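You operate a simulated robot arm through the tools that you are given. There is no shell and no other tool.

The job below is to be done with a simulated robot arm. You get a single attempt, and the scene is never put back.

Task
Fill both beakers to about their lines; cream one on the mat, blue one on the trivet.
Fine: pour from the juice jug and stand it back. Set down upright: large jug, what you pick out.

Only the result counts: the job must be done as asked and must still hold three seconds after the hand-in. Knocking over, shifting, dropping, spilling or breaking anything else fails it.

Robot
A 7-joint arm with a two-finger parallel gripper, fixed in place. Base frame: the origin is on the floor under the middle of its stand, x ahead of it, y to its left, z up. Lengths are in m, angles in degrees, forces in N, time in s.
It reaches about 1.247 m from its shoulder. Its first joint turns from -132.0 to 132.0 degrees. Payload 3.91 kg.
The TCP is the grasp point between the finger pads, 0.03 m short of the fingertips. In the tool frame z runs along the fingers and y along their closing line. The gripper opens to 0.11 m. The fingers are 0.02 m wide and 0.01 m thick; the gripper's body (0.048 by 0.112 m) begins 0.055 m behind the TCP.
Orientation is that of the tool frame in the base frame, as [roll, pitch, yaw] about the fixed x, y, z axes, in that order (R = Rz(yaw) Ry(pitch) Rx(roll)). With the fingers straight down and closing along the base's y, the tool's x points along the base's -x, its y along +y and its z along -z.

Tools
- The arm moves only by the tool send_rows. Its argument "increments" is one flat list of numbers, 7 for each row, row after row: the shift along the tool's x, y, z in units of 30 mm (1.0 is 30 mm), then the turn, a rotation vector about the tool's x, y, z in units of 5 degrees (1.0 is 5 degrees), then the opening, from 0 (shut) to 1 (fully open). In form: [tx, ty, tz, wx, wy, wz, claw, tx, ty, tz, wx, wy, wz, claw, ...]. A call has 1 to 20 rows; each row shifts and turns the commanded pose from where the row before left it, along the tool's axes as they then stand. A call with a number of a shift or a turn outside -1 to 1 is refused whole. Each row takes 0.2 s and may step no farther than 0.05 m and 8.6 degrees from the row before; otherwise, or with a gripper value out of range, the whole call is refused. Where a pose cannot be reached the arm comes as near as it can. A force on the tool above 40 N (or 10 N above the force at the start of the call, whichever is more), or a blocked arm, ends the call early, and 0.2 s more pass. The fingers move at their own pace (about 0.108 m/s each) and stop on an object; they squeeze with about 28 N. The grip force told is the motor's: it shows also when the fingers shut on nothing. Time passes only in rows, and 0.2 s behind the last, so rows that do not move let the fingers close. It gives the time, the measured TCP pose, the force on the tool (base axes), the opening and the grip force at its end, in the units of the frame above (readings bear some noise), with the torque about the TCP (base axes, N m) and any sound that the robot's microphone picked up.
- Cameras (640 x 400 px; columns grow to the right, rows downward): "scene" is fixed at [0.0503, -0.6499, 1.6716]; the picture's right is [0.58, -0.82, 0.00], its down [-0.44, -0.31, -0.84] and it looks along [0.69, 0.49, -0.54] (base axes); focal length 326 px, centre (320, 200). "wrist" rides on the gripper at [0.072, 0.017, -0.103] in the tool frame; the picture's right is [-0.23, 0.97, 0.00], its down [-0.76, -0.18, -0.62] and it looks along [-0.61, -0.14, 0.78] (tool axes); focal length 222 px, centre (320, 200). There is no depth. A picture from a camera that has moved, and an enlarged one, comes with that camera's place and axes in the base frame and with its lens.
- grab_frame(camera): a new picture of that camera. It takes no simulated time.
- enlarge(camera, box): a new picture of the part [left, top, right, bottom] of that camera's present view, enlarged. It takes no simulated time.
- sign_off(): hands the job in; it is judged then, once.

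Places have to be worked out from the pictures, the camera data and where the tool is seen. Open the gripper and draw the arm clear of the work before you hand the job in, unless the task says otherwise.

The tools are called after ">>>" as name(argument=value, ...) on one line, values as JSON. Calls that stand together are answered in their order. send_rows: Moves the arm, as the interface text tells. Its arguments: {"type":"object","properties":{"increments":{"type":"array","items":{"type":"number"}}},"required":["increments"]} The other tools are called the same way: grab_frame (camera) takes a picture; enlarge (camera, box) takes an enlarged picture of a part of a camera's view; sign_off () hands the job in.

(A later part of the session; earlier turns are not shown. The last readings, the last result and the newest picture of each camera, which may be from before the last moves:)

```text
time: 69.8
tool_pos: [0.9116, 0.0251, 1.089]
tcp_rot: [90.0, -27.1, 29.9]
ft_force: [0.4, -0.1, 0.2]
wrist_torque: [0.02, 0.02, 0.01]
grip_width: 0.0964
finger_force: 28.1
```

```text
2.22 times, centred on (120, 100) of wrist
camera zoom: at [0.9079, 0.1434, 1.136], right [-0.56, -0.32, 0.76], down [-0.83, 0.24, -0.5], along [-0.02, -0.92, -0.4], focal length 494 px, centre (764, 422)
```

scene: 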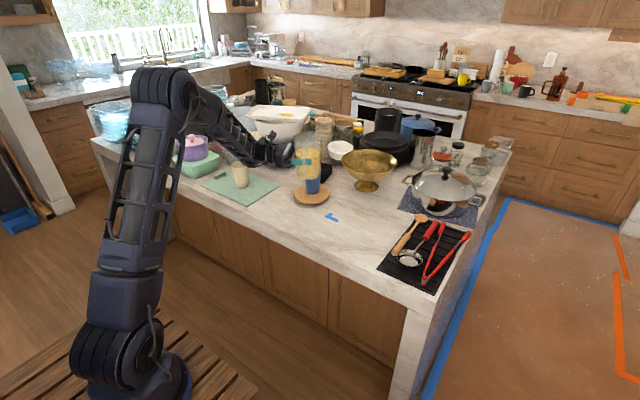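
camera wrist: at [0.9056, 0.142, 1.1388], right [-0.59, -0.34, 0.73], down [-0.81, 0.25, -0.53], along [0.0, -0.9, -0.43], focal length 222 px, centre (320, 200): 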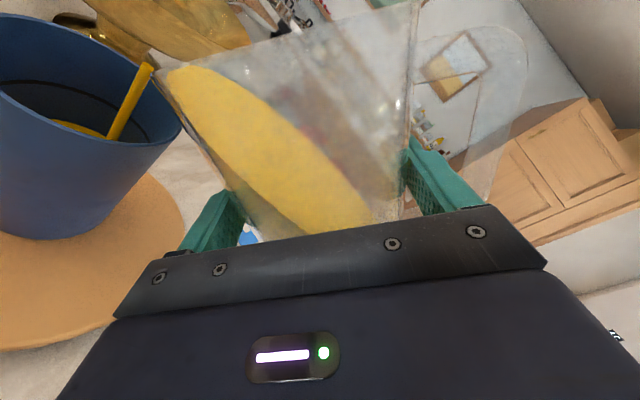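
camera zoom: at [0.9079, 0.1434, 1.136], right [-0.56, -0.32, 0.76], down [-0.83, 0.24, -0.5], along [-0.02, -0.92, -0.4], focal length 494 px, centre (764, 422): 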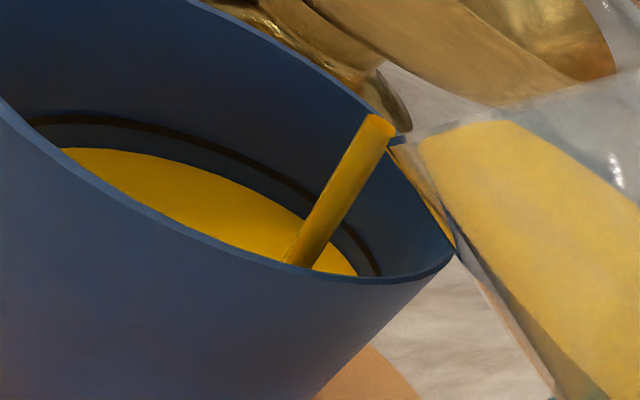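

Now under 1 cm below the ring. I hold ~0.6 s more.

>>> send_rows(increments=[0, 0, 0, 0, 0, 0, 0, 0, 0, 0, 0, 0, 0, 0])

>>> enlarge(camera="wrist", box=[0, 10, 240, 190])

```text
time: 70.4
tool_pos: [0.9117, 0.0261, 1.0886]
tcp_rot: [90.0, -27.0, 30.0]
ft_force: [0.2, 0.7, 0.3]
wrist_torque: [0.02, -0.01, -0.02]
grip_width: 0.0964
finger_force: 27.7
```

```text
2.22 times, centred on (120, 100) of wrist
camera zoom: at [0.9079, 0.1434, 1.136], right [-0.56, -0.32, 0.76], down [-0.83, 0.24, -0.5], along [-0.02, -0.92, -0.4], focal length 494 px, centre (764, 422)
```

zoom: 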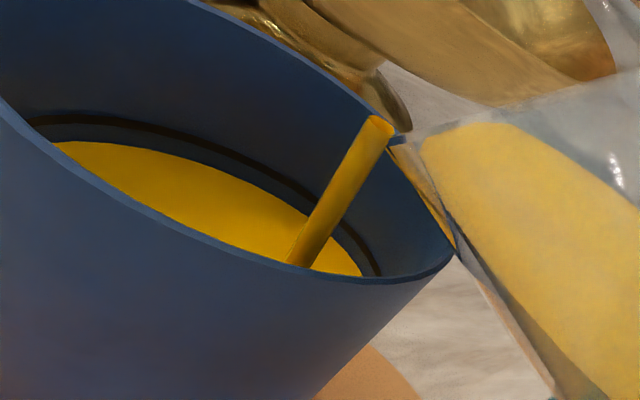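

About 6 mm to go; hold ~0.8 s.

>>> send_rows(increments=[0, 0, 0, 0, 0, 0, 0, 0, 0, 0, 0, 0, 0, 0, 0, 0, 0, 0, 0, 0, 0])

>>> enlarge(camera="wrist", box=[0, 10, 240, 190])

```text
time: 71.2
tool_pos: [0.9109, 0.0245, 1.0889]
tcp_rot: [90.1, -27.1, 30.0]
ft_force: [-0.7, -0.3, -0.5]
wrist_torque: [0.03, 0.04, -0.02]
grip_width: 0.0965
finger_force: 28.4
```

```text
2.22 times, centred on (120, 100) of wrist
camera zoom: at [0.9079, 0.1434, 1.136], right [-0.56, -0.32, 0.76], down [-0.83, 0.24, -0.5], along [-0.02, -0.92, -0.4], focal length 494 px, centre (764, 422)
```

zoom: 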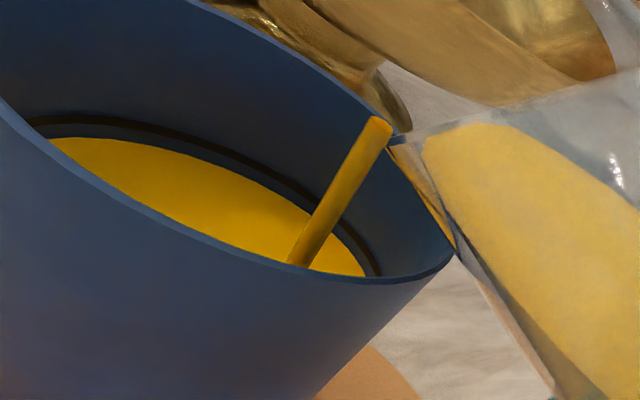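

About 4 mm left and slowing; a nudge of 0.7° and hold.

>>> send_rows(increments=[0, 0, 0, 0, 0, -0.14, 0, 0, 0, 0, 0, 0, 0, 0, 0, 0, 0, 0, 0, 0, 0])

>>> enlarge(camera="wrist", box=[0, 10, 240, 190])

```text
time: 72.0
tool_pos: [0.9115, 0.0267, 1.0888]
tcp_rot: [90.0, -26.3, 30.0]
ft_force: [0.9, -0.5, -0.1]
wrist_torque: [-0.01, 0.02, 0.03]
grip_width: 0.0965
finger_force: 27.6
```

```text
2.22 times, centred on (120, 100) of wrist
camera zoom: at [0.9085, 0.1441, 1.1352], right [-0.55, -0.32, 0.77], down [-0.83, 0.24, -0.5], along [-0.03, -0.92, -0.4], focal length 494 px, centre (764, 422)
```

zoom: 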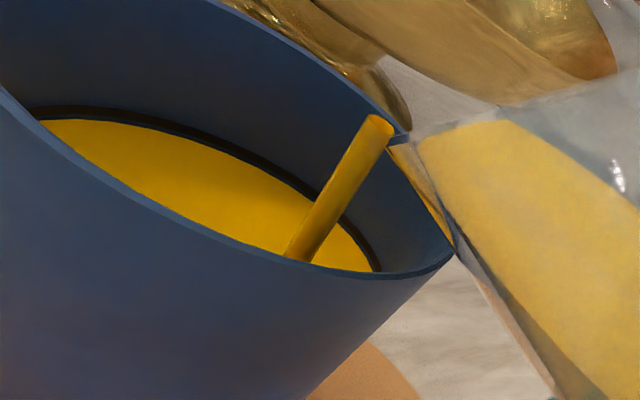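

The juice has practically reached the ring. I roll the jug back at once.

>>> send_rows(increments=[0, 0, 0, 0, 0, 1, 0, 0, 0, 0, 0, 0, 1, 0, 0, 0, 0, 0, 0, 1, 0, 0, 0, 0, 0, 0, 1, 0, 0, 0, 0, 0, 0, 1, 0, 0, 0, 0, 0, 0, 0.74, 0, 0, 0, 0, 0, 0, 0, 0])

>>> grab_frame(camera="wrist")

>>> enlarge(camera="wrist", box=[20, 120, 240, 300])

```text
time: 73.6
tool_pos: [0.9127, 0.0257, 1.0876]
tcp_rot: [89.9, -55.0, 30.0]
ft_force: [0.4, 0.0, -1.3]
wrist_torque: [0.01, 0.04, 0.01]
grip_width: 0.0962
finger_force: 28.1
```

```text
taken
camera wrist: at [0.883, 0.1286, 1.1567], right [-0.8, -0.46, 0.37], down [-0.56, 0.39, -0.73], along [0.19, -0.79, -0.58], focal length 222 px, centre (320, 200)
```

wrist: 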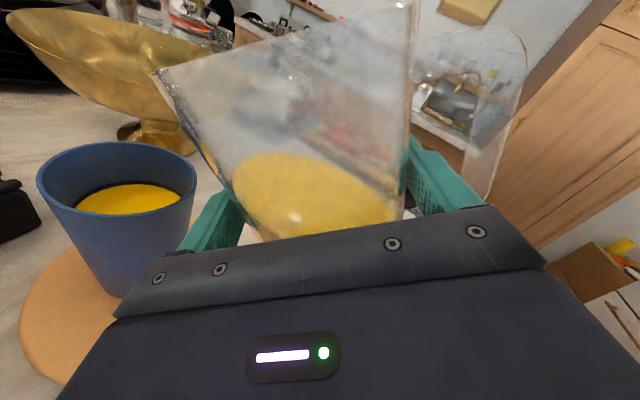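

```text
2.22 times, centred on (130, 210) of wrist
camera zoom: at [0.883, 0.1286, 1.1567], right [-0.8, -0.46, 0.37], down [-0.56, 0.39, -0.73], along [0.19, -0.79, -0.58], focal length 494 px, centre (742, 178)
```

zoom: 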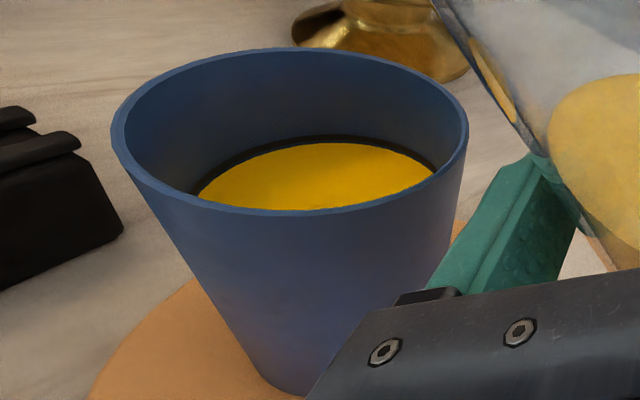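

Blue is filled right to its ring. I lift the jug clear and roll it upright.

>>> send_rows(increments=[0.546, 0.3825, 0, 0, 0, 0, 0, 0.546, 0.3825, 0, 0, 0, 0, 0, 0.546, 0.3825, 0, 0, 0, 0, 0, 0.546, 0.3825, 0, 0, 0, 0, 0, 0, 0, 0, 0, 0, 1, 0, 0, 0, 0, 0, 0, 1, 0, 0, 0, 0, 0, 0, 1, 0, 0, 0, 0, 0, 0, 1, 0, 0, 0, 0, 0, 0, 1, 0, 0, 0, 0, 0, 0, 1, 0, 0, 0, 0, 0, 0, 1, 0, 0, 0, 0, 0, 0, 0, 0])

>>> grab_frame(camera="wrist")

>>> enlarge(camera="scene", box=[200, 100, 400, 225])

```text
time: 76.2
tool_pos: [0.9123, 0.0253, 1.1689]
tcp_rot: [-95.8, -90.0, -144.2]
ft_force: [-0.4, -0.1, -1.6]
wrist_torque: [0.0, 0.0, 0.0]
grip_width: 0.0961
finger_force: 28.0
```

```text
taken
camera wrist: at [0.8439, 0.1063, 1.2406], right [-0.84, -0.49, -0.23], down [-0.16, 0.63, -0.76], along [0.51, -0.61, -0.61], focal length 222 px, centre (320, 200)
```

wrist: 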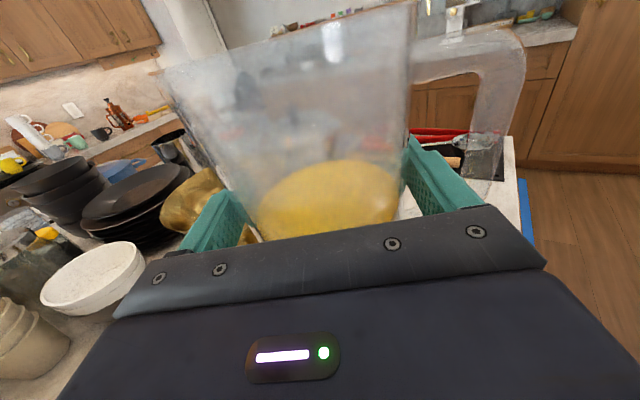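

```text
3.20 times, centred on (300, 162) of scene
camera zoom: at [0.0503, -0.6499, 1.6716], right [0.58, -0.82, 0.0], down [-0.44, -0.31, -0.84], along [0.69, 0.49, -0.54], focal length 1042 px, centre (384, 320)
```

zoom: 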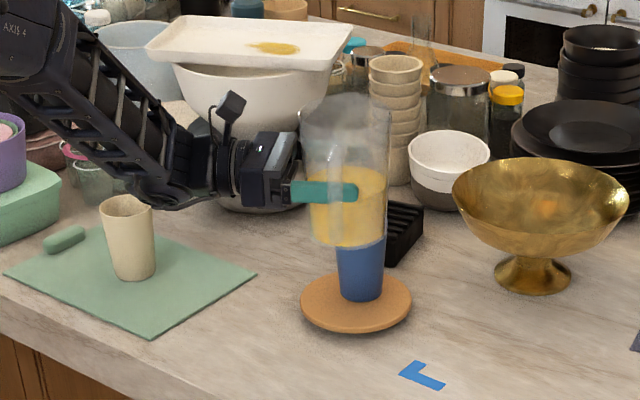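

No spill on the counter; juice left in the jug looks ample. I carry it upright over toward the mat.

>>> send_rows(increments=[0, -0.1, -0.4, 0, 0, 0, 0, 0, -0.193, -0.768, 0, 0, 0, 0, 0, -0.193, -0.768, 0, 0, 0, 0, 0, -0.193, -0.768, 0, 0, 0, 0, 0, -0.193, -0.768, 0, 0, 0, 0, 0, -0.193, -0.768, 0, 0, 0, 0, 0, -0.193, -0.768, 0, 0, 0, 0, 0, -0.193, -0.768, 0, 0, 0, 0, 0, -0.193, -0.768, 0, 0, 0, 0, 0, -0.193, -0.768, 0, 0, 0, 0, 0, -0.193, -0.768, 0, 0, 0, 0, 0, -0.193, -0.768, 0, 0, 0, 0, 0, -0.093, -0.362, 0, 0, 0, 0])

>>> send_rows(increments=[0, 0, 0, 0.5, 0, 0, 0, 0, 0, 0, 1, 0, 0, 0, 0, 0, 0, 1, 0, 0, 0, 0, 0, 0, 1, 0, 0, 0, 0, 0, 0, 1, 0, 0, 0, 0, 0, 0, 1, 0, 0, 0, 0, 0, 0, 0.5, 0, 0, 0, 0, 0, 0, 0, 0, 0, 0])

>>> grab_frame(camera="wrist")

>>> grab_frame(camera="scene")

>>> enlarge(camera="scene", box=[160, 100, 360, 225])

```text
time: 79.0
tool_pos: [0.8348, 0.2995, 1.1694]
tcp_rot: [117.7, -89.9, 2.3]
ft_force: [0.1, -0.8, -0.2]
wrist_torque: [0.02, 0.01, -0.03]
grip_width: 0.0964
finger_force: 27.6
```

```text
time: 80.8
tool_pos: [0.8335, 0.2992, 1.1691]
tcp_rot: [-126.4, -89.9, -83.5]
ft_force: [0.6, 0.3, -1.1]
wrist_torque: [0.01, 0.01, 0.0]
grip_width: 0.0961
finger_force: 28.2
```

```text
taken
camera wrist: at [0.7346, 0.336, 1.2403], right [-0.49, -0.84, -0.23], down [-0.45, 0.47, -0.76], along [0.75, -0.27, -0.61], focal length 222 px, centre (320, 200)
```

wrist: 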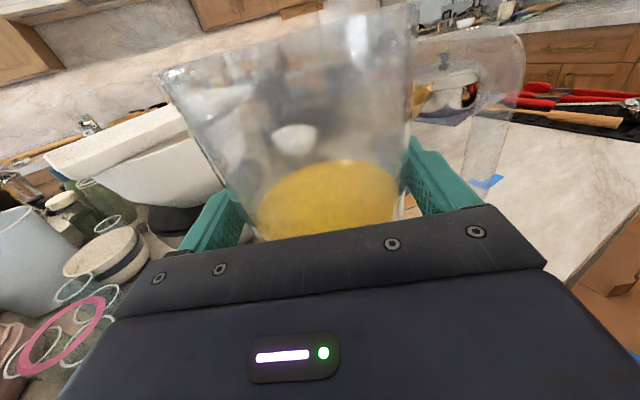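

```text
taken
```

scene: 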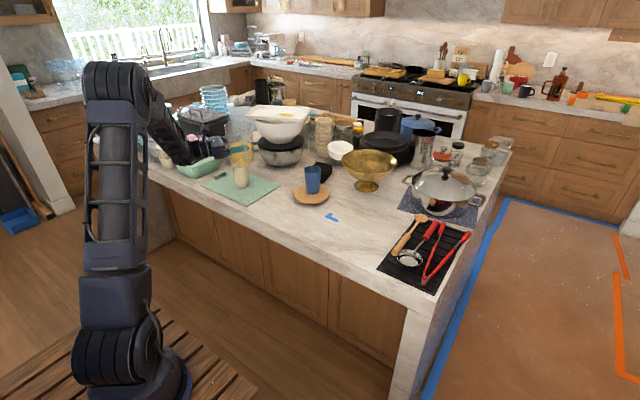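

```text
3.20 times, centred on (260, 162) of scene
camera zoom: at [0.0503, -0.6499, 1.6716], right [0.58, -0.82, 0.0], down [-0.44, -0.31, -0.84], along [0.69, 0.49, -0.54], focal length 1042 px, centre (512, 320)
```

zoom: 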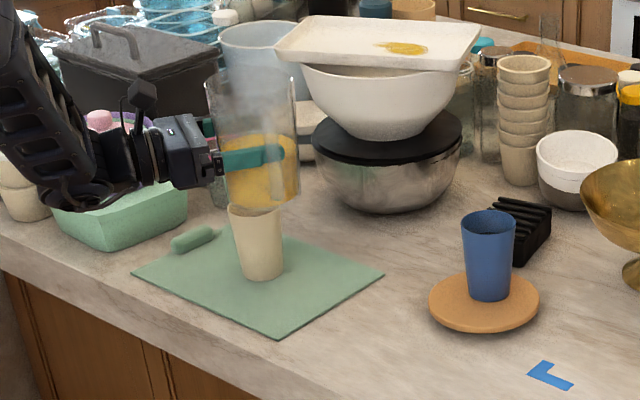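

In place upright next to the cream beaker. I tilt to 50° (now well below the pour angle with less juice) at this height.

>>> send_rows(increments=[0, 0, 0, 0, 0, -0.5, 0, 0, 0, 0, 0, 0, -1, 0, 0, 0, 0, 0, 0, -1, 0, 0, 0, 0, 0, 0, -1, 0, 0, 0, 0, 0, 0, -1, 0, 0, 0, 0, 0, 0, -1, 0, 0, 0, 0, 0, 0, -1, 0, 0, 0, 0, 0, 0, -1, 0, 0, 0, 0, 0, 0, -1, 0, 0, 0, 0, 0, 0, -1, 0, 0, 0, 0, 0, 0, -0.5, 0])

>>> grab_frame(camera="wrist")

>>> enlarge(camera="scene", box=[160, 100, 360, 225])

```text
time: 83.2
tool_pos: [0.8343, 0.2991, 1.1687]
tcp_rot: [90.0, -39.9, 60.0]
ft_force: [-0.1, -0.2, 0.0]
wrist_torque: [0.0, 0.01, -0.04]
grip_width: 0.0964
finger_force: 28.1
```

```text
taken
camera wrist: at [0.7658, 0.389, 1.2269], right [-0.4, -0.69, 0.6], down [-0.77, -0.1, -0.63], along [0.49, -0.72, -0.5], focal length 222 px, centre (320, 200)
```

wrist: 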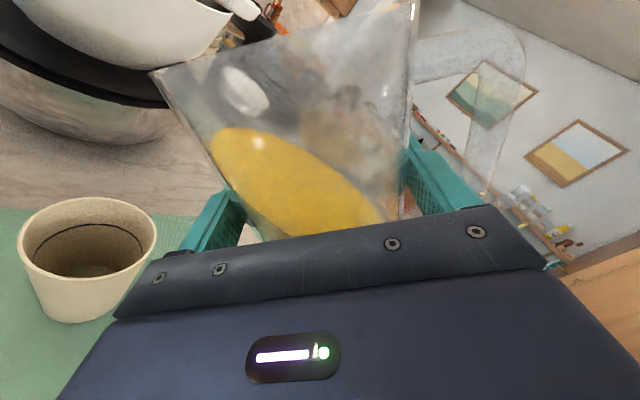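

```text
3.20 times, centred on (260, 162) of scene
camera zoom: at [0.0503, -0.6499, 1.6716], right [0.58, -0.82, 0.0], down [-0.44, -0.31, -0.84], along [0.69, 0.49, -0.54], focal length 1042 px, centre (512, 320)
```

zoom: 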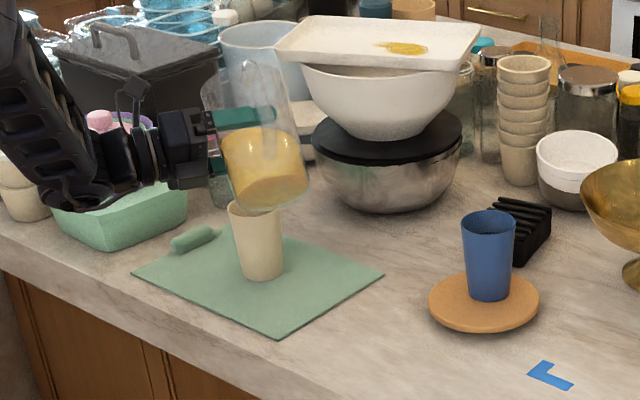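

Cream rim confirmed at about (0.891, 0.386). I lower and edge 8 mm toward it so the lip will be near its centre.

>>> send_rows(increments=[-0.305, -0.446, 0, 0, 0, 0, 0, -0.305, -0.446, 0, 0, 0, 0, 0, -0.305, -0.446, 0, 0, 0, 0, 0, -0.305, -0.446, 0, 0, 0, 0, 0, -0.305, -0.446, 0, 0, 0, 0, 0, 0, 0, 0, 0, 0, 0, 0])

>>> grab_frame(camera="wrist")

>>> enlarge(camera="scene", box=[180, 110, 300, 205])

```text
time: 84.6
tool_pos: [0.8389, 0.3071, 1.0887]
tcp_rot: [90.0, -40.0, 60.1]
ft_force: [-1.0, 0.5, 0.3]
wrist_torque: [0.04, 0.02, -0.01]
grip_width: 0.0961
finger_force: 27.7
```

```text
taken
camera wrist: at [0.7705, 0.3971, 1.1473], right [-0.4, -0.69, 0.6], down [-0.77, -0.09, -0.63], along [0.49, -0.71, -0.5], focal length 222 px, centre (320, 200)
```

wrist: 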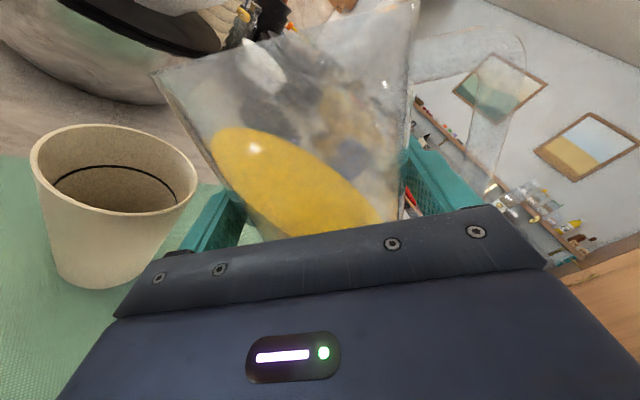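

```text
4.21 times, centred on (240, 158) of scene
camera zoom: at [0.0503, -0.6499, 1.6716], right [0.58, -0.82, 0.0], down [-0.44, -0.31, -0.84], along [0.69, 0.49, -0.54], focal length 1370 px, centre (657, 379)
```

zoom: 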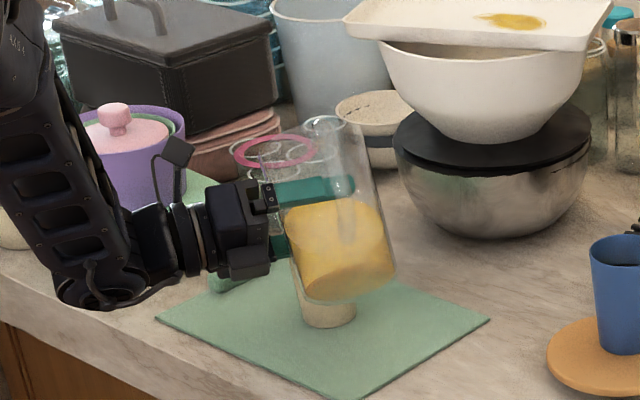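

Lip is centred over the beaker. I tilt to 62°.

>>> send_rows(increments=[0, 0, 0, 0, 0, -0.8, 0, 0, 0, 0, 0, 0, -0.8, 0, 0, 0, 0, 0, 0, -0.8, 0])

>>> grab_frame(camera="wrist")

```text
time: 85.4
tool_pos: [0.8389, 0.3059, 1.0891]
tcp_rot: [90.0, -28.0, 60.0]
ft_force: [0.6, 0.4, -0.1]
wrist_torque: [0.04, -0.03, 0.02]
grip_width: 0.0961
finger_force: 27.9
```

```text
taken
camera wrist: at [0.7757, 0.4065, 1.1361], right [-0.33, -0.57, 0.75], down [-0.83, -0.2, -0.51], along [0.44, -0.8, -0.41], focal length 222 px, centre (320, 200)
```

wrist: 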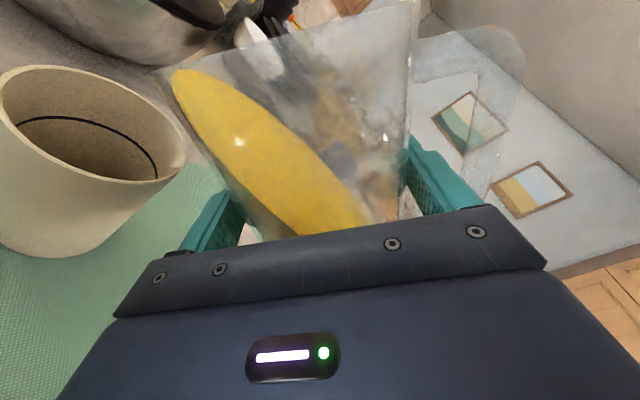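

Surface is close to the lip at 62°. Three more degrees.

>>> send_rows(increments=[0, 0, 0, 0, 0, -0.3, 0, 0, 0, 0, 0, 0, -0.3, 0, 0, 0, 0, 0, 0, 0, 0])

>>> grab_frame(camera="wrist")

>>> enlarge(camera="wrist", box=[0, 10, 240, 190])

```text
time: 86.2
tool_pos: [0.8382, 0.3061, 1.0884]
tcp_rot: [89.9, -25.0, 60.0]
ft_force: [0.0, 0.1, -0.2]
wrist_torque: [-0.01, -0.02, -0.01]
grip_width: 0.0964
finger_force: 28.3
```

```text
taken
camera wrist: at [0.7767, 0.4085, 1.1328], right [-0.31, -0.53, 0.79], down [-0.85, -0.22, -0.48], along [0.43, -0.82, -0.38], focal length 222 px, centre (320, 200)
```

wrist: 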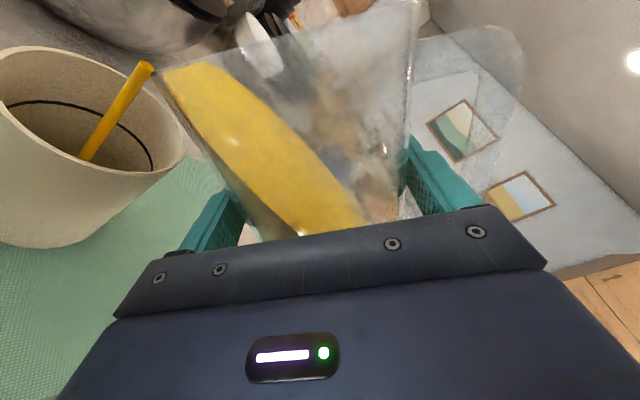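

```text
2.22 times, centred on (120, 100) of wrist
camera zoom: at [0.7767, 0.4085, 1.1328], right [-0.31, -0.53, 0.79], down [-0.85, -0.22, -0.48], along [0.43, -0.82, -0.38], focal length 494 px, centre (764, 422)
```

zoom: 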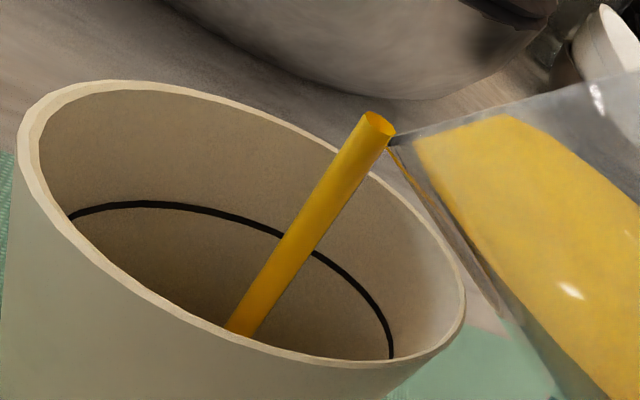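

The stream lands well inside the cream beaker. I step the tilt to 68° and hold.

>>> send_rows(increments=[0, 0, 0, 0, 0, 0, 0, 0, 0, 0, 0, 0, 0, 0, 0, 0, 0, 0, 0, -0.2, 0, 0, 0, 0, 0, 0, -0.2, 0, 0, 0, 0, 0, 0, -0.2, 0, 0, 0, 0, 0, 0, 0, 0, 0, 0, 0, 0, 0, 0, 0])

>>> grab_frame(camera="wrist")

>>> enlarge(camera="wrist", box=[0, 0, 240, 180])

```text
time: 87.8
tool_pos: [0.8384, 0.306, 1.089]
tcp_rot: [90.0, -22.1, 60.0]
ft_force: [-0.4, 0.0, -0.8]
wrist_torque: [0.04, 0.02, -0.01]
grip_width: 0.0962
finger_force: 28.1
```

```text
taken
camera wrist: at [0.7779, 0.4103, 1.1301], right [-0.29, -0.5, 0.82], down [-0.86, -0.24, -0.45], along [0.42, -0.83, -0.36], focal length 222 px, centre (320, 200)
```

wrist: 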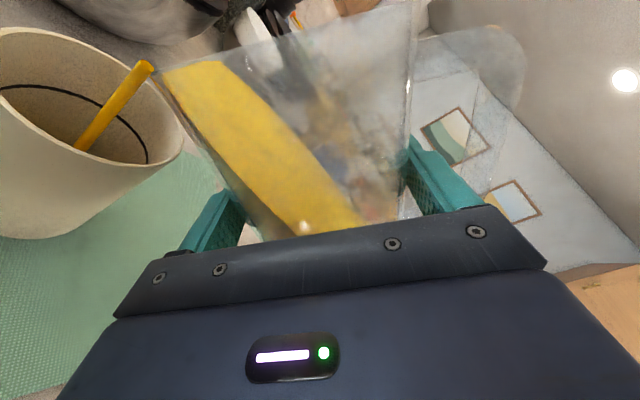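

```text
2.22 times, centred on (120, 90) of wrist
camera zoom: at [0.7779, 0.4103, 1.1301], right [-0.29, -0.5, 0.82], down [-0.86, -0.24, -0.45], along [0.42, -0.83, -0.36], focal length 494 px, centre (764, 444)
```

zoom: 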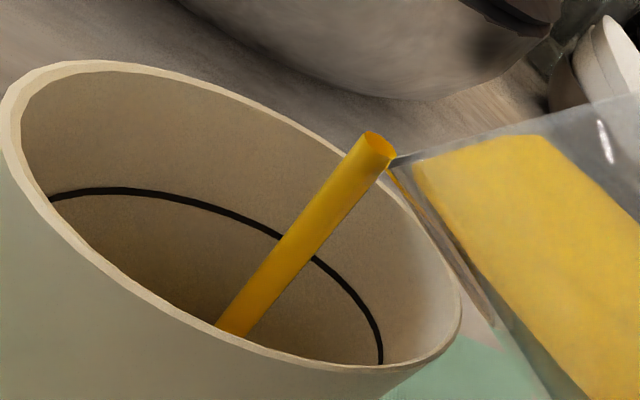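

Flowing well. I continue to 70.5° with a hold.

>>> send_rows(increments=[0, 0, 0, 0, 0, 0, 0, 0, 0, 0, 0, 0, 0, 0, 0, 0, 0, 0, 0, -0.25, 0, 0, 0, 0, 0, 0, -0.25, 0, 0, 0, 0, 0, 0, 0, 0, 0, 0, 0, 0, 0, 0, 0, 0, 0, 0, 0, 0, 0, 0])

>>> enlarge(camera="wrist", box=[0, 0, 240, 180])

```text
time: 89.4
tool_pos: [0.8373, 0.3058, 1.0882]
tcp_rot: [90.0, -19.5, 60.0]
ft_force: [-0.1, -0.1, -0.5]
wrist_torque: [0.01, 0.0, -0.02]
grip_width: 0.0961
finger_force: 28.2
```

```text
2.22 times, centred on (120, 90) of wrist
camera zoom: at [0.7791, 0.4116, 1.1272], right [-0.27, -0.47, 0.84], down [-0.87, -0.26, -0.42], along [0.41, -0.85, -0.34], focal length 494 px, centre (764, 444)
```

zoom: 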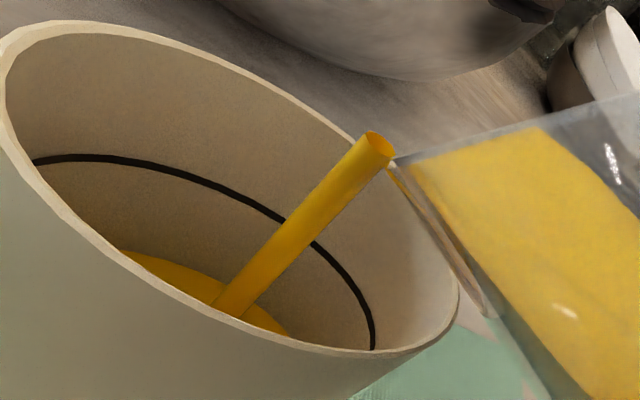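

Juice is visible, well below the ring. On to 72°.

>>> send_rows(increments=[0, 0, 0, 0, 0, 0, 0, 0, 0, 0, 0, 0, -0.15, 0, 0, 0, 0, 0, 0, -0.15, 0, 0, 0, 0, 0, 0, 0, 0, 0, 0, 0, 0, 0, 0, 0])

>>> enlarge(camera="wrist", box=[0, 0, 240, 180])

```text
time: 90.6
tool_pos: [0.8379, 0.3066, 1.088]
tcp_rot: [90.0, -18.0, 59.9]
ft_force: [-0.3, -0.1, -0.2]
wrist_torque: [0.01, 0.03, -0.02]
grip_width: 0.0963
finger_force: 28.7
```

```text
2.22 times, centred on (120, 90) of wrist
camera zoom: at [0.7791, 0.4125, 1.1253], right [-0.26, -0.45, 0.86], down [-0.87, -0.27, -0.4], along [0.41, -0.85, -0.32], focal length 494 px, centre (764, 444)
```

zoom: 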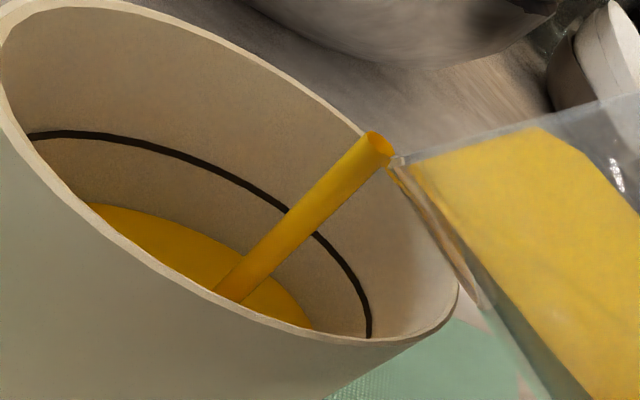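

Rising well; I hold at this tilt about 1 s.

>>> send_rows(increments=[0, 0, 0, 0, 0, 0, 0, 0, 0, 0, 0, 0, 0, 0, 0, 0, 0, 0, 0, 0, 0, 0, 0, 0, 0, 0, -0.1, 0])

>>> enlarge(camera="wrist", box=[0, 0, 240, 180])

```text
time: 91.6
tool_pos: [0.8383, 0.3064, 1.0886]
tcp_rot: [90.1, -17.4, 60.0]
ft_force: [-0.2, -0.8, -1.0]
wrist_torque: [0.03, 0.02, 0.01]
grip_width: 0.0962
finger_force: 27.8
```

```text
2.22 times, centred on (120, 90) of wrist
camera zoom: at [0.7789, 0.4129, 1.125], right [-0.25, -0.44, 0.86], down [-0.88, -0.27, -0.4], along [0.41, -0.86, -0.32], focal length 494 px, centre (764, 444)
```

zoom: 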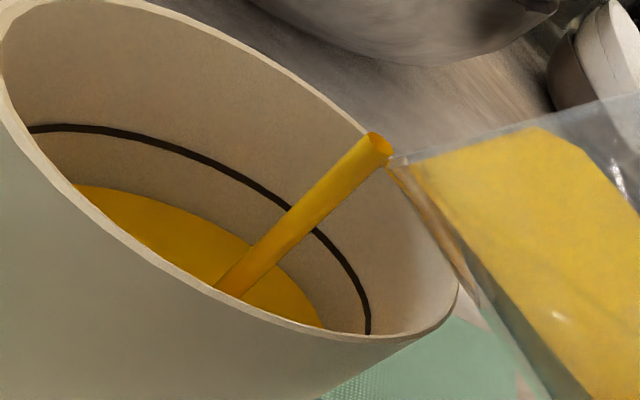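

Gap to the ring is shrinking steadily. One more degree with a ~0.8 s hold.

>>> send_rows(increments=[0, 0, 0, 0, 0, -0.1, 0, 0, 0, 0, 0, 0, -0.1, 0, 0, 0, 0, 0, 0, 0, 0, 0, 0, 0, 0, 0, 0, 0])

>>> enlarge(camera="wrist", box=[0, 0, 240, 180])

```text
time: 92.6
tool_pos: [0.8383, 0.3064, 1.0888]
tcp_rot: [90.0, -16.5, 59.9]
ft_force: [0.3, 1.0, -0.2]
wrist_torque: [0.01, 0.0, 0.01]
grip_width: 0.0961
finger_force: 28.3
```

```text
2.22 times, centred on (120, 90) of wrist
camera zoom: at [0.7797, 0.4134, 1.1238], right [-0.25, -0.43, 0.87], down [-0.88, -0.28, -0.39], along [0.41, -0.86, -0.31], focal length 494 px, centre (764, 444)
```

zoom: 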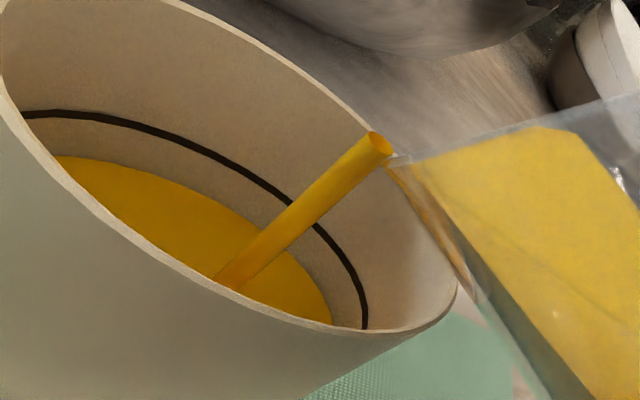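

About 1 cm below the ring. Another degree with hold.

>>> send_rows(increments=[0, 0, 0, 0, 0, -0.1, 0, 0, 0, 0, 0, 0, -0.1, 0, 0, 0, 0, 0, 0, 0, 0, 0, 0, 0, 0, 0, 0, 0])

>>> enlarge(camera="wrist", box=[0, 0, 240, 180])

```text
time: 93.6
tool_pos: [0.8378, 0.3063, 1.0881]
tcp_rot: [90.0, -15.5, 60.0]
ft_force: [1.3, -0.5, -0.6]
wrist_torque: [0.01, -0.02, 0.01]
grip_width: 0.0965
finger_force: 27.7
```

```text
2.22 times, centred on (120, 90) of wrist
camera zoom: at [0.7802, 0.4141, 1.1226], right [-0.24, -0.41, 0.88], down [-0.88, -0.28, -0.37], along [0.4, -0.86, -0.3], focal length 494 px, centre (764, 444)
```

zoom: 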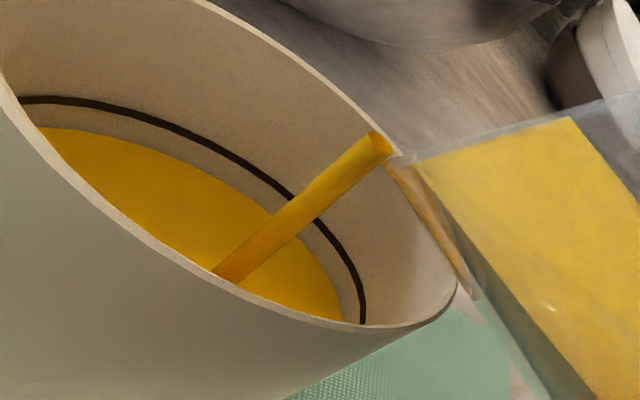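

Around 6–7 mm left. A half degree more and hold.

>>> send_rows(increments=[0, 0, 0, 0, 0, -0.1, 0, 0, 0, 0, 0, 0, 0, 0, 0, 0, 0, 0, 0, 0, 0])

>>> enlarge(camera="wrist", box=[0, 0, 240, 180])

```text
time: 94.4
tool_pos: [0.8389, 0.3068, 1.0878]
tcp_rot: [90.0, -15.0, 60.0]
ft_force: [-0.3, 0.7, -0.4]
wrist_torque: [-0.01, 0.01, -0.01]
grip_width: 0.0963
finger_force: 27.9
```

```text
2.22 times, centred on (120, 90) of wrist
camera zoom: at [0.7803, 0.4147, 1.1222], right [-0.24, -0.41, 0.88], down [-0.88, -0.29, -0.37], along [0.4, -0.87, -0.29], focal length 494 px, centre (764, 444)
```

zoom: 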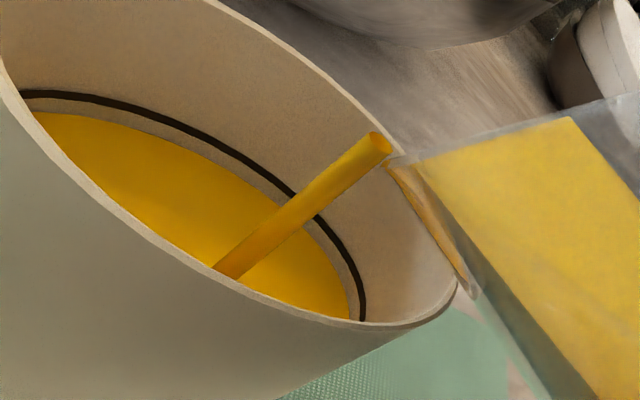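

Close now; hold 0.6 s.

>>> send_rows(increments=[0, 0, 0, 0, 0, 0, 0, 0, 0, 0, 0, 0, 0, 0])

>>> enlarge(camera="wrist", box=[0, 0, 240, 180])

```text
time: 95.0
tool_pos: [0.8373, 0.3062, 1.0881]
tcp_rot: [90.0, -15.0, 60.0]
ft_force: [-0.4, -1.0, -1.0]
wrist_torque: [0.01, 0.01, 0.0]
grip_width: 0.0962
finger_force: 28.5
```

```text
2.22 times, centred on (120, 90) of wrist
camera zoom: at [0.7803, 0.4147, 1.1222], right [-0.24, -0.41, 0.88], down [-0.88, -0.29, -0.37], along [0.4, -0.87, -0.29], focal length 494 px, centre (764, 444)
```

zoom: 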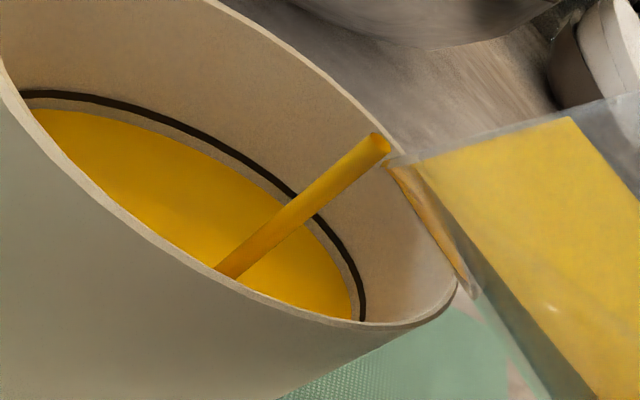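

About 3 mm left. A half degree and short hold.

>>> send_rows(increments=[0, 0, 0, 0, 0, -0.1, 0, 0, 0, 0, 0, 0, 0, 0])

>>> enlarge(camera="wrist", box=[0, 0, 240, 180])

```text
time: 95.6
tool_pos: [0.8388, 0.3054, 1.0886]
tcp_rot: [90.0, -14.5, 60.0]
ft_force: [0.1, -0.7, 0.2]
wrist_torque: [-0.01, 0.01, -0.01]
grip_width: 0.0966
finger_force: 28.4
```

```text
2.22 times, centred on (120, 90) of wrist
camera zoom: at [0.7802, 0.4145, 1.1214], right [-0.23, -0.4, 0.89], down [-0.89, -0.29, -0.36], along [0.4, -0.87, -0.29], focal length 494 px, centre (764, 444)
```

zoom: 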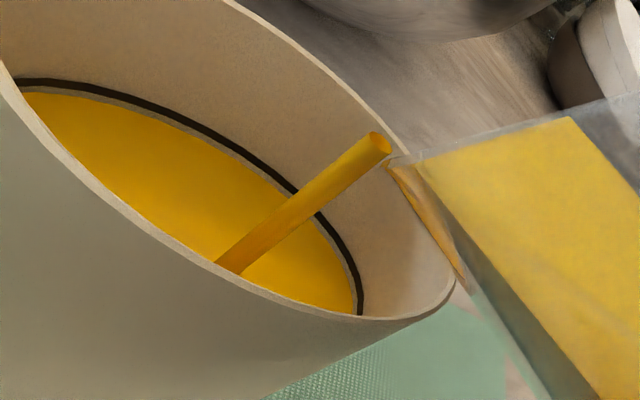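

The juice is right under the ring; I roll back now.

>>> send_rows(increments=[0, 0, 0, 0, 0, 1, 0, 0, 0, 0, 0, 0, 1, 0, 0, 0, 0, 0, 0, 1, 0, 0, 0, 0, 0, 0, 1, 0, 0, 0, 0, 0, 0, 1, 0, 0, 0, 0, 0, 0, 1, 0, 0, 0, 0, 0, 0, 1, 0, 0, 0, 0, 0, 0, 1, 0, 0, 0, 0, 0, 0, 0.1, 0])

>>> grab_frame(camera="wrist")

>>> enlarge(camera="wrist", box=[0, 120, 240, 300])

```text
time: 97.6
tool_pos: [0.8379, 0.3067, 1.0876]
tcp_rot: [90.0, -55.1, 60.0]
ft_force: [0.3, -0.4, -0.2]
wrist_torque: [0.02, -0.02, 0.01]
grip_width: 0.0961
finger_force: 28.0
```

```text
taken
camera wrist: at [0.7607, 0.3813, 1.1558], right [-0.46, -0.8, 0.37], down [-0.68, 0.06, -0.73], along [0.56, -0.59, -0.58], focal length 222 px, centre (320, 200)
```

wrist: 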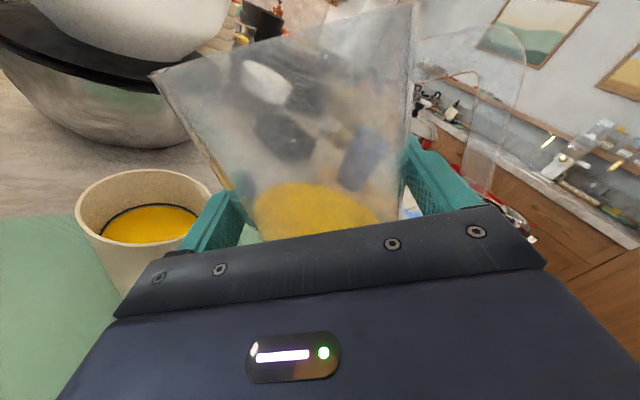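

```text
2.22 times, centred on (120, 210) of wrist
camera zoom: at [0.7607, 0.3813, 1.1558], right [-0.46, -0.8, 0.37], down [-0.68, 0.06, -0.73], along [0.56, -0.59, -0.58], focal length 494 px, centre (764, 178)
```

zoom: 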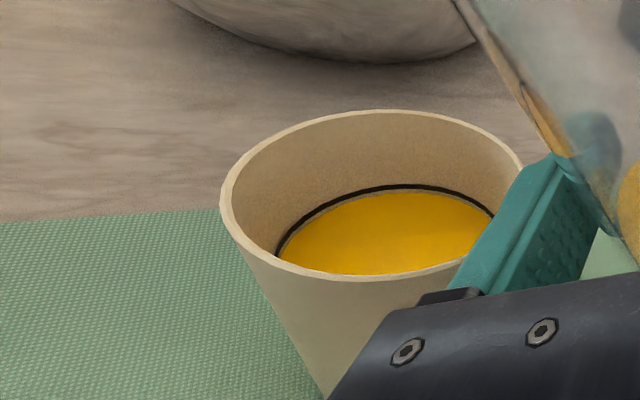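

Cream is filled to its ring too. I lift the jug clear and roll it upright.

>>> send_rows(increments=[0.546, 0.3825, 0, 0, 0, 0, 0, 0.546, 0.3825, 0, 0, 0, 0, 0, 0.546, 0.3825, 0, 0, 0, 0, 0, 0.546, 0.3825, 0, 0, 0, 0, 0, 0, 0, 0, 0, 0, 1, 0, 0, 0, 0, 0, 0, 1, 0, 0, 0, 0, 0, 0, 1, 0, 0, 0, 0, 0, 0, 1, 0, 0, 0, 0, 0, 0, 1, 0, 0, 0, 0, 0, 0, 1, 0, 0, 0, 0, 0, 0, 1, 0, 0, 0, 0, 0, 0, 0, 0])

>>> grab_frame(camera="scene")

>>> enlarge(camera="scene", box=[160, 100, 360, 225])

```text
time: 100.2
tool_pos: [0.8386, 0.3058, 1.1684]
tcp_rot: [-88.2, -89.9, -121.7]
ft_force: [-0.5, 0.3, -0.9]
wrist_torque: [0.01, -0.02, 0.0]
grip_width: 0.096
finger_force: 28.3
```

```text
taken
```

scene: 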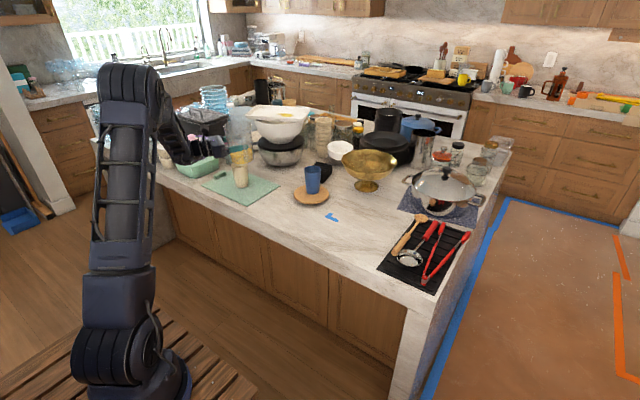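

```text
3.20 times, centred on (260, 162) of scene
camera zoom: at [0.0503, -0.6499, 1.6716], right [0.58, -0.82, 0.0], down [-0.44, -0.31, -0.84], along [0.69, 0.49, -0.54], focal length 1042 px, centre (512, 320)
```

zoom: 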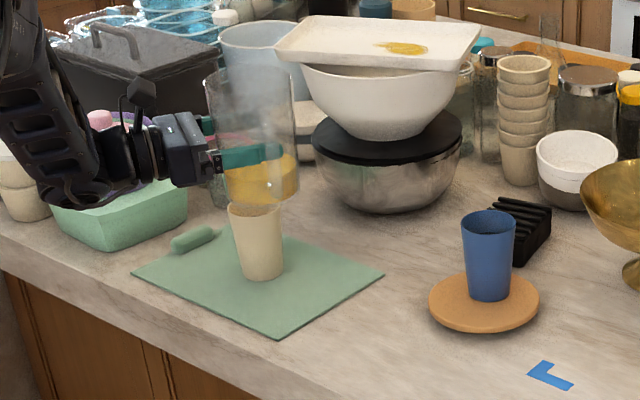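

No spills visible. I turn the jug back to its original heading and carry it upright back above its starting place.

>>> send_rows(increments=[0, 0, 0, -0.5, 0, 0, 0, 0, 0, 0, -1, 0, 0, 0, 0, 0, 0, -1, 0, 0, 0, 0, 0, 0, -1, 0, 0, 0, 0, 0, 0, -1, 0, 0, 0, 0, 0, 0, -1, 0, 0, 0, 0, 0, 0, -0.5, 0, 0, 0])

>>> send_rows(increments=[0, 0.2053, 0.397, 0, 0, 0, 0, 0, 0.4106, 0.794, 0, 0, 0, 0, 0, 0.4106, 0.794, 0, 0, 0, 0, 0, 0.4106, 0.794, 0, 0, 0, 0, 0, 0.4106, 0.794, 0, 0, 0, 0, 0, 0.4106, 0.794, 0, 0, 0, 0, 0, 0.4106, 0.794, 0, 0, 0, 0, 0, 0.4106, 0.794, 0, 0, 0, 0, 0, 0.4106, 0.794, 0, 0, 0, 0, 0, 0.4106, 0.794, 0, 0, 0, 0, 0, 0.4106, 0.794, 0, 0, 0, 0, 0, 0.4106, 0.794, 0, 0, 0, 0, 0, 0.4106, 0.794, 0, 0, 0, 0, 0, 0.4106, 0.794, 0, 0, 0, 0, 0, 0.4106, 0.794, 0, 0, 0, 0, 0, 0.4106, 0.794, 0, 0, 0, 0, 0, 0.4106, 0.794, 0, 0, 0, 0, 0, 0.4106, 0.794, 0, 0, 0, 0, 0, 0.2053, 0.397, 0, 0, 0, 0])

>>> grab_frame(camera="wrist")

>>> enlarge(camera="scene", box=[230, 120, 410, 245])

```text
time: 101.8
tool_pos: [0.8386, 0.3052, 1.169]
tcp_rot: [66.3, -90.0, 53.7]
ft_force: [-0.6, -1.1, -0.4]
wrist_torque: [0.0, 0.01, 0.0]
grip_width: 0.0963
finger_force: 28.1
```

```text
time: 105.8
tool_pos: [0.86, -0.1749, 1.1685]
tcp_rot: [-66.7, -89.9, -173.1]
ft_force: [1.2, -0.2, -0.2]
wrist_torque: [-0.02, 0.03, 0.0]
grip_width: 0.0964
finger_force: 27.9
```

```text
taken
camera wrist: at [0.7929, -0.0939, 1.2389], right [-0.84, -0.49, -0.23], down [-0.16, 0.63, -0.76], along [0.51, -0.61, -0.61], focal length 222 px, centre (320, 200)
```

wrist: 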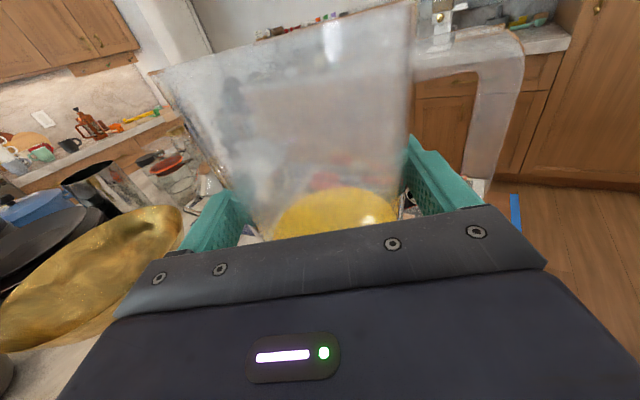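

```text
3.20 times, centred on (320, 182) of scene
camera zoom: at [0.0503, -0.6499, 1.6716], right [0.58, -0.82, 0.0], down [-0.44, -0.31, -0.84], along [0.69, 0.49, -0.54], focal length 1042 px, centre (320, 256)
```

zoom: 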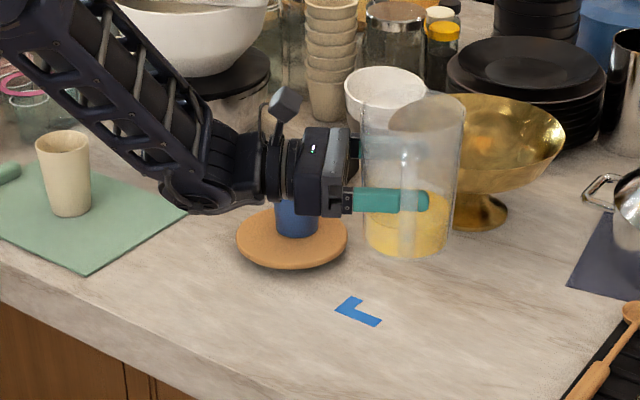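

Above the start spot, upright. I lower to about 1 cm above the table.

>>> send_rows(increments=[-0.4, 0, 0, 0, 0, 0, 0, -0.7, 0, 0, 0, 0, 0, 0, -0.7, 0, 0, 0, 0, 0, 0, -0.7, 0, 0, 0, 0, 0, 0, -0.7, 0, 0, 0, 0, 0, 0, -0.7, 0, 0, 0, 0, 0, 0, -0.7, 0, 0, 0, 0, 0, 0, -0.4, 0, 0, 0, 0, 0, 0, -0.28, 0, 0, 0, 0, 0, 0])

>>> enlarge(camera="scene", box=[290, 180, 390, 250])

>>> grab_frame(camera="wrist")

```text
time: 107.8
tool_pos: [0.8609, -0.1748, 1.0099]
tcp_rot: [124.6, -90.0, -4.7]
ft_force: [-0.7, 0.2, -1.1]
wrist_torque: [0.02, 0.02, -0.01]
grip_width: 0.0962
finger_force: 27.5
```

```text
5.71 times, centred on (340, 215) of scene
camera zoom: at [0.0503, -0.6499, 1.6716], right [0.58, -0.82, 0.0], down [-0.44, -0.31, -0.84], along [0.69, 0.49, -0.54], focal length 1860 px, centre (206, 114)
```

zoom: 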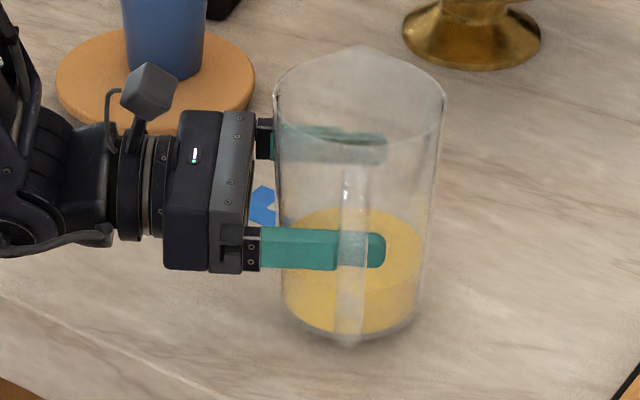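

```text
taken
camera wrist: at [0.7924, -0.0945, 1.0809], right [-0.84, -0.49, -0.23], down [-0.16, 0.63, -0.76], along [0.51, -0.61, -0.61], focal length 222 px, centre (320, 200)
```

wrist: 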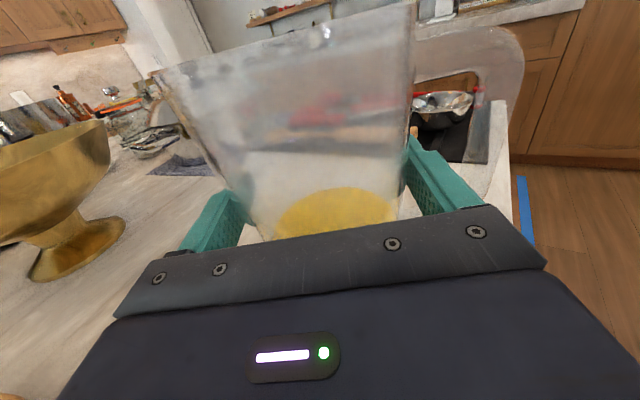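

Matches the original picture with ~1 cm to go. I creep down.

>>> send_rows(increments=[-0.08, 0, 0, 0, 0, 0, 0, -0.08, 0, 0, 0, 0, 0, 0, -0.06, 0, 0, 0, 0, 0, 0, -0.04, 0, 0, 0, 0, 0, 0, 0, 0, 0, 0, 0, 0, 0])

```text
time: 109.0
tool_pos: [0.8605, -0.1762, 1.0017]
tcp_rot: [-5.6, -90.0, 125.6]
ft_force: [-0.6, -0.6, -0.8]
wrist_torque: [-0.03, -0.01, 0.01]
grip_width: 0.0964
finger_force: 28.1
```

No contact yet; another 1.2 mm, watching the force.

>>> send_rows(increments=[-0.02, 0, 0, 0, 0, 0, 0, -0.02, 0, 0, 0, 0, 0, 0, 0, 0, 0, 0, 0, 0, 0])

```text
time: 109.8
tool_pos: [0.8609, -0.1757, 1.0006]
tcp_rot: [174.9, -90.0, -54.9]
ft_force: [0.5, 0.4, -1.0]
wrist_torque: [-0.03, -0.03, 0.0]
grip_width: 0.0964
finger_force: 27.6
```

>>> send_rows(increments=[-0.025, 0, 0, 0, 0, 0, 0, -0.025, 0, 0, 0, 0, 0, 0, 0, 0, 0, 0, 0, 0, 0])

>>> enlarge(camera="scene", box=[290, 180, 390, 250])

```text
time: 110.6
tool_pos: [0.8612, -0.1758, 0.9987]
tcp_rot: [29.3, -89.9, 90.7]
ft_force: [-0.2, -0.2, -0.4]
wrist_torque: [0.04, 0.01, 0.0]
grip_width: 0.0963
finger_force: 27.7
```

```text
5.71 times, centred on (340, 215) of scene
camera zoom: at [0.0503, -0.6499, 1.6716], right [0.58, -0.82, 0.0], down [-0.44, -0.31, -0.84], along [0.69, 0.49, -0.54], focal length 1860 px, centre (206, 114)
```

zoom: 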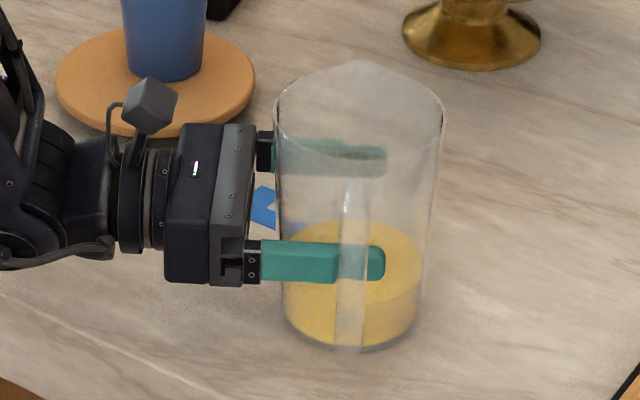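

(Still no contact; the jug sits a few mm higher in the grip than before.) I continue another 2 mm.

>>> send_rows(increments=[-0.03, 0, 0, 0, 0, 0, 0, -0.03, 0, 0, 0, 0, 0, 0, 0, 0, 0, 0, 0, 0, 0])

```text
time: 111.4
tool_pos: [0.8614, -0.1754, 0.9988]
tcp_rot: [-46.4, -89.9, 166.6]
ft_force: [7.9, 1.5, 19.9]
wrist_torque: [-0.33, -0.02, 0.11]
grip_width: 0.0965
finger_force: 27.7
```

Contact with the table (20 N). I unload ~1 mm and open slowly.

>>> send_rows(increments=[0.033, 0, 0, 0, 0, 0, 0, 0, 0, 0, 0, 0, 0, 0, 0, 0, 0, 0, 0, 0, 0.9, 0, 0, 0, 0, 0, 0, 0.95, 0, 0, 0, 0, 0, 0, 1, 0, 0, 0, 0, 0, 0, 1])

>>> grab_frame(camera="wrist")

>>> enlarge(camera="scene", box=[290, 180, 390, 250])

```text
time: 112.8
tool_pos: [0.8605, -0.1753, 0.9978]
tcp_rot: [139.7, -89.9, -19.7]
ft_force: [0.3, -0.7, -0.7]
wrist_torque: [-0.02, 0.03, 0.0]
grip_width: 0.1102
finger_force: 0.0
```

```text
taken
camera wrist: at [0.7927, -0.0945, 1.0693], right [-0.84, -0.49, -0.23], down [-0.16, 0.63, -0.76], along [0.51, -0.61, -0.61], focal length 222 px, centre (320, 200)
```

wrist: 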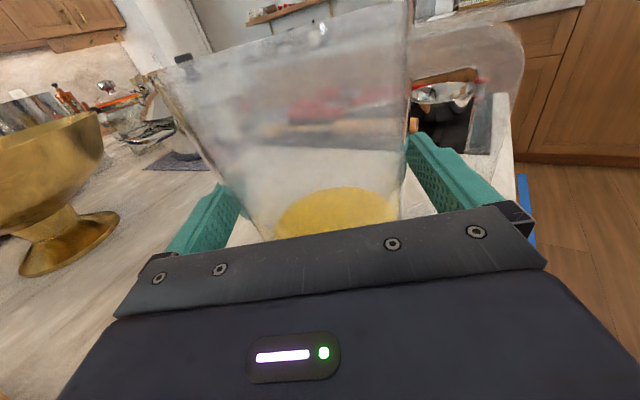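

```text
5.71 times, centred on (340, 215) of scene
camera zoom: at [0.0503, -0.6499, 1.6716], right [0.58, -0.82, 0.0], down [-0.44, -0.31, -0.84], along [0.69, 0.49, -0.54], focal length 1860 px, centre (206, 114)
```

zoom: 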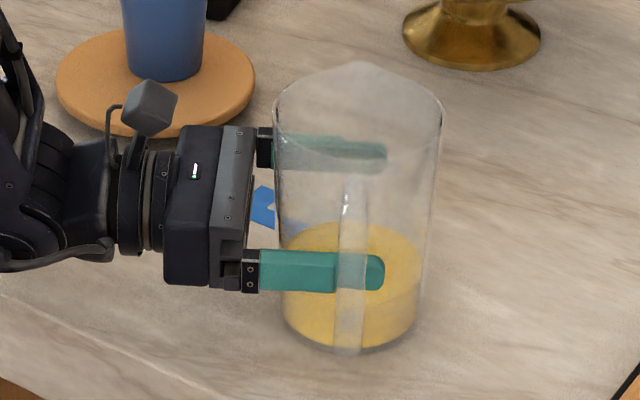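

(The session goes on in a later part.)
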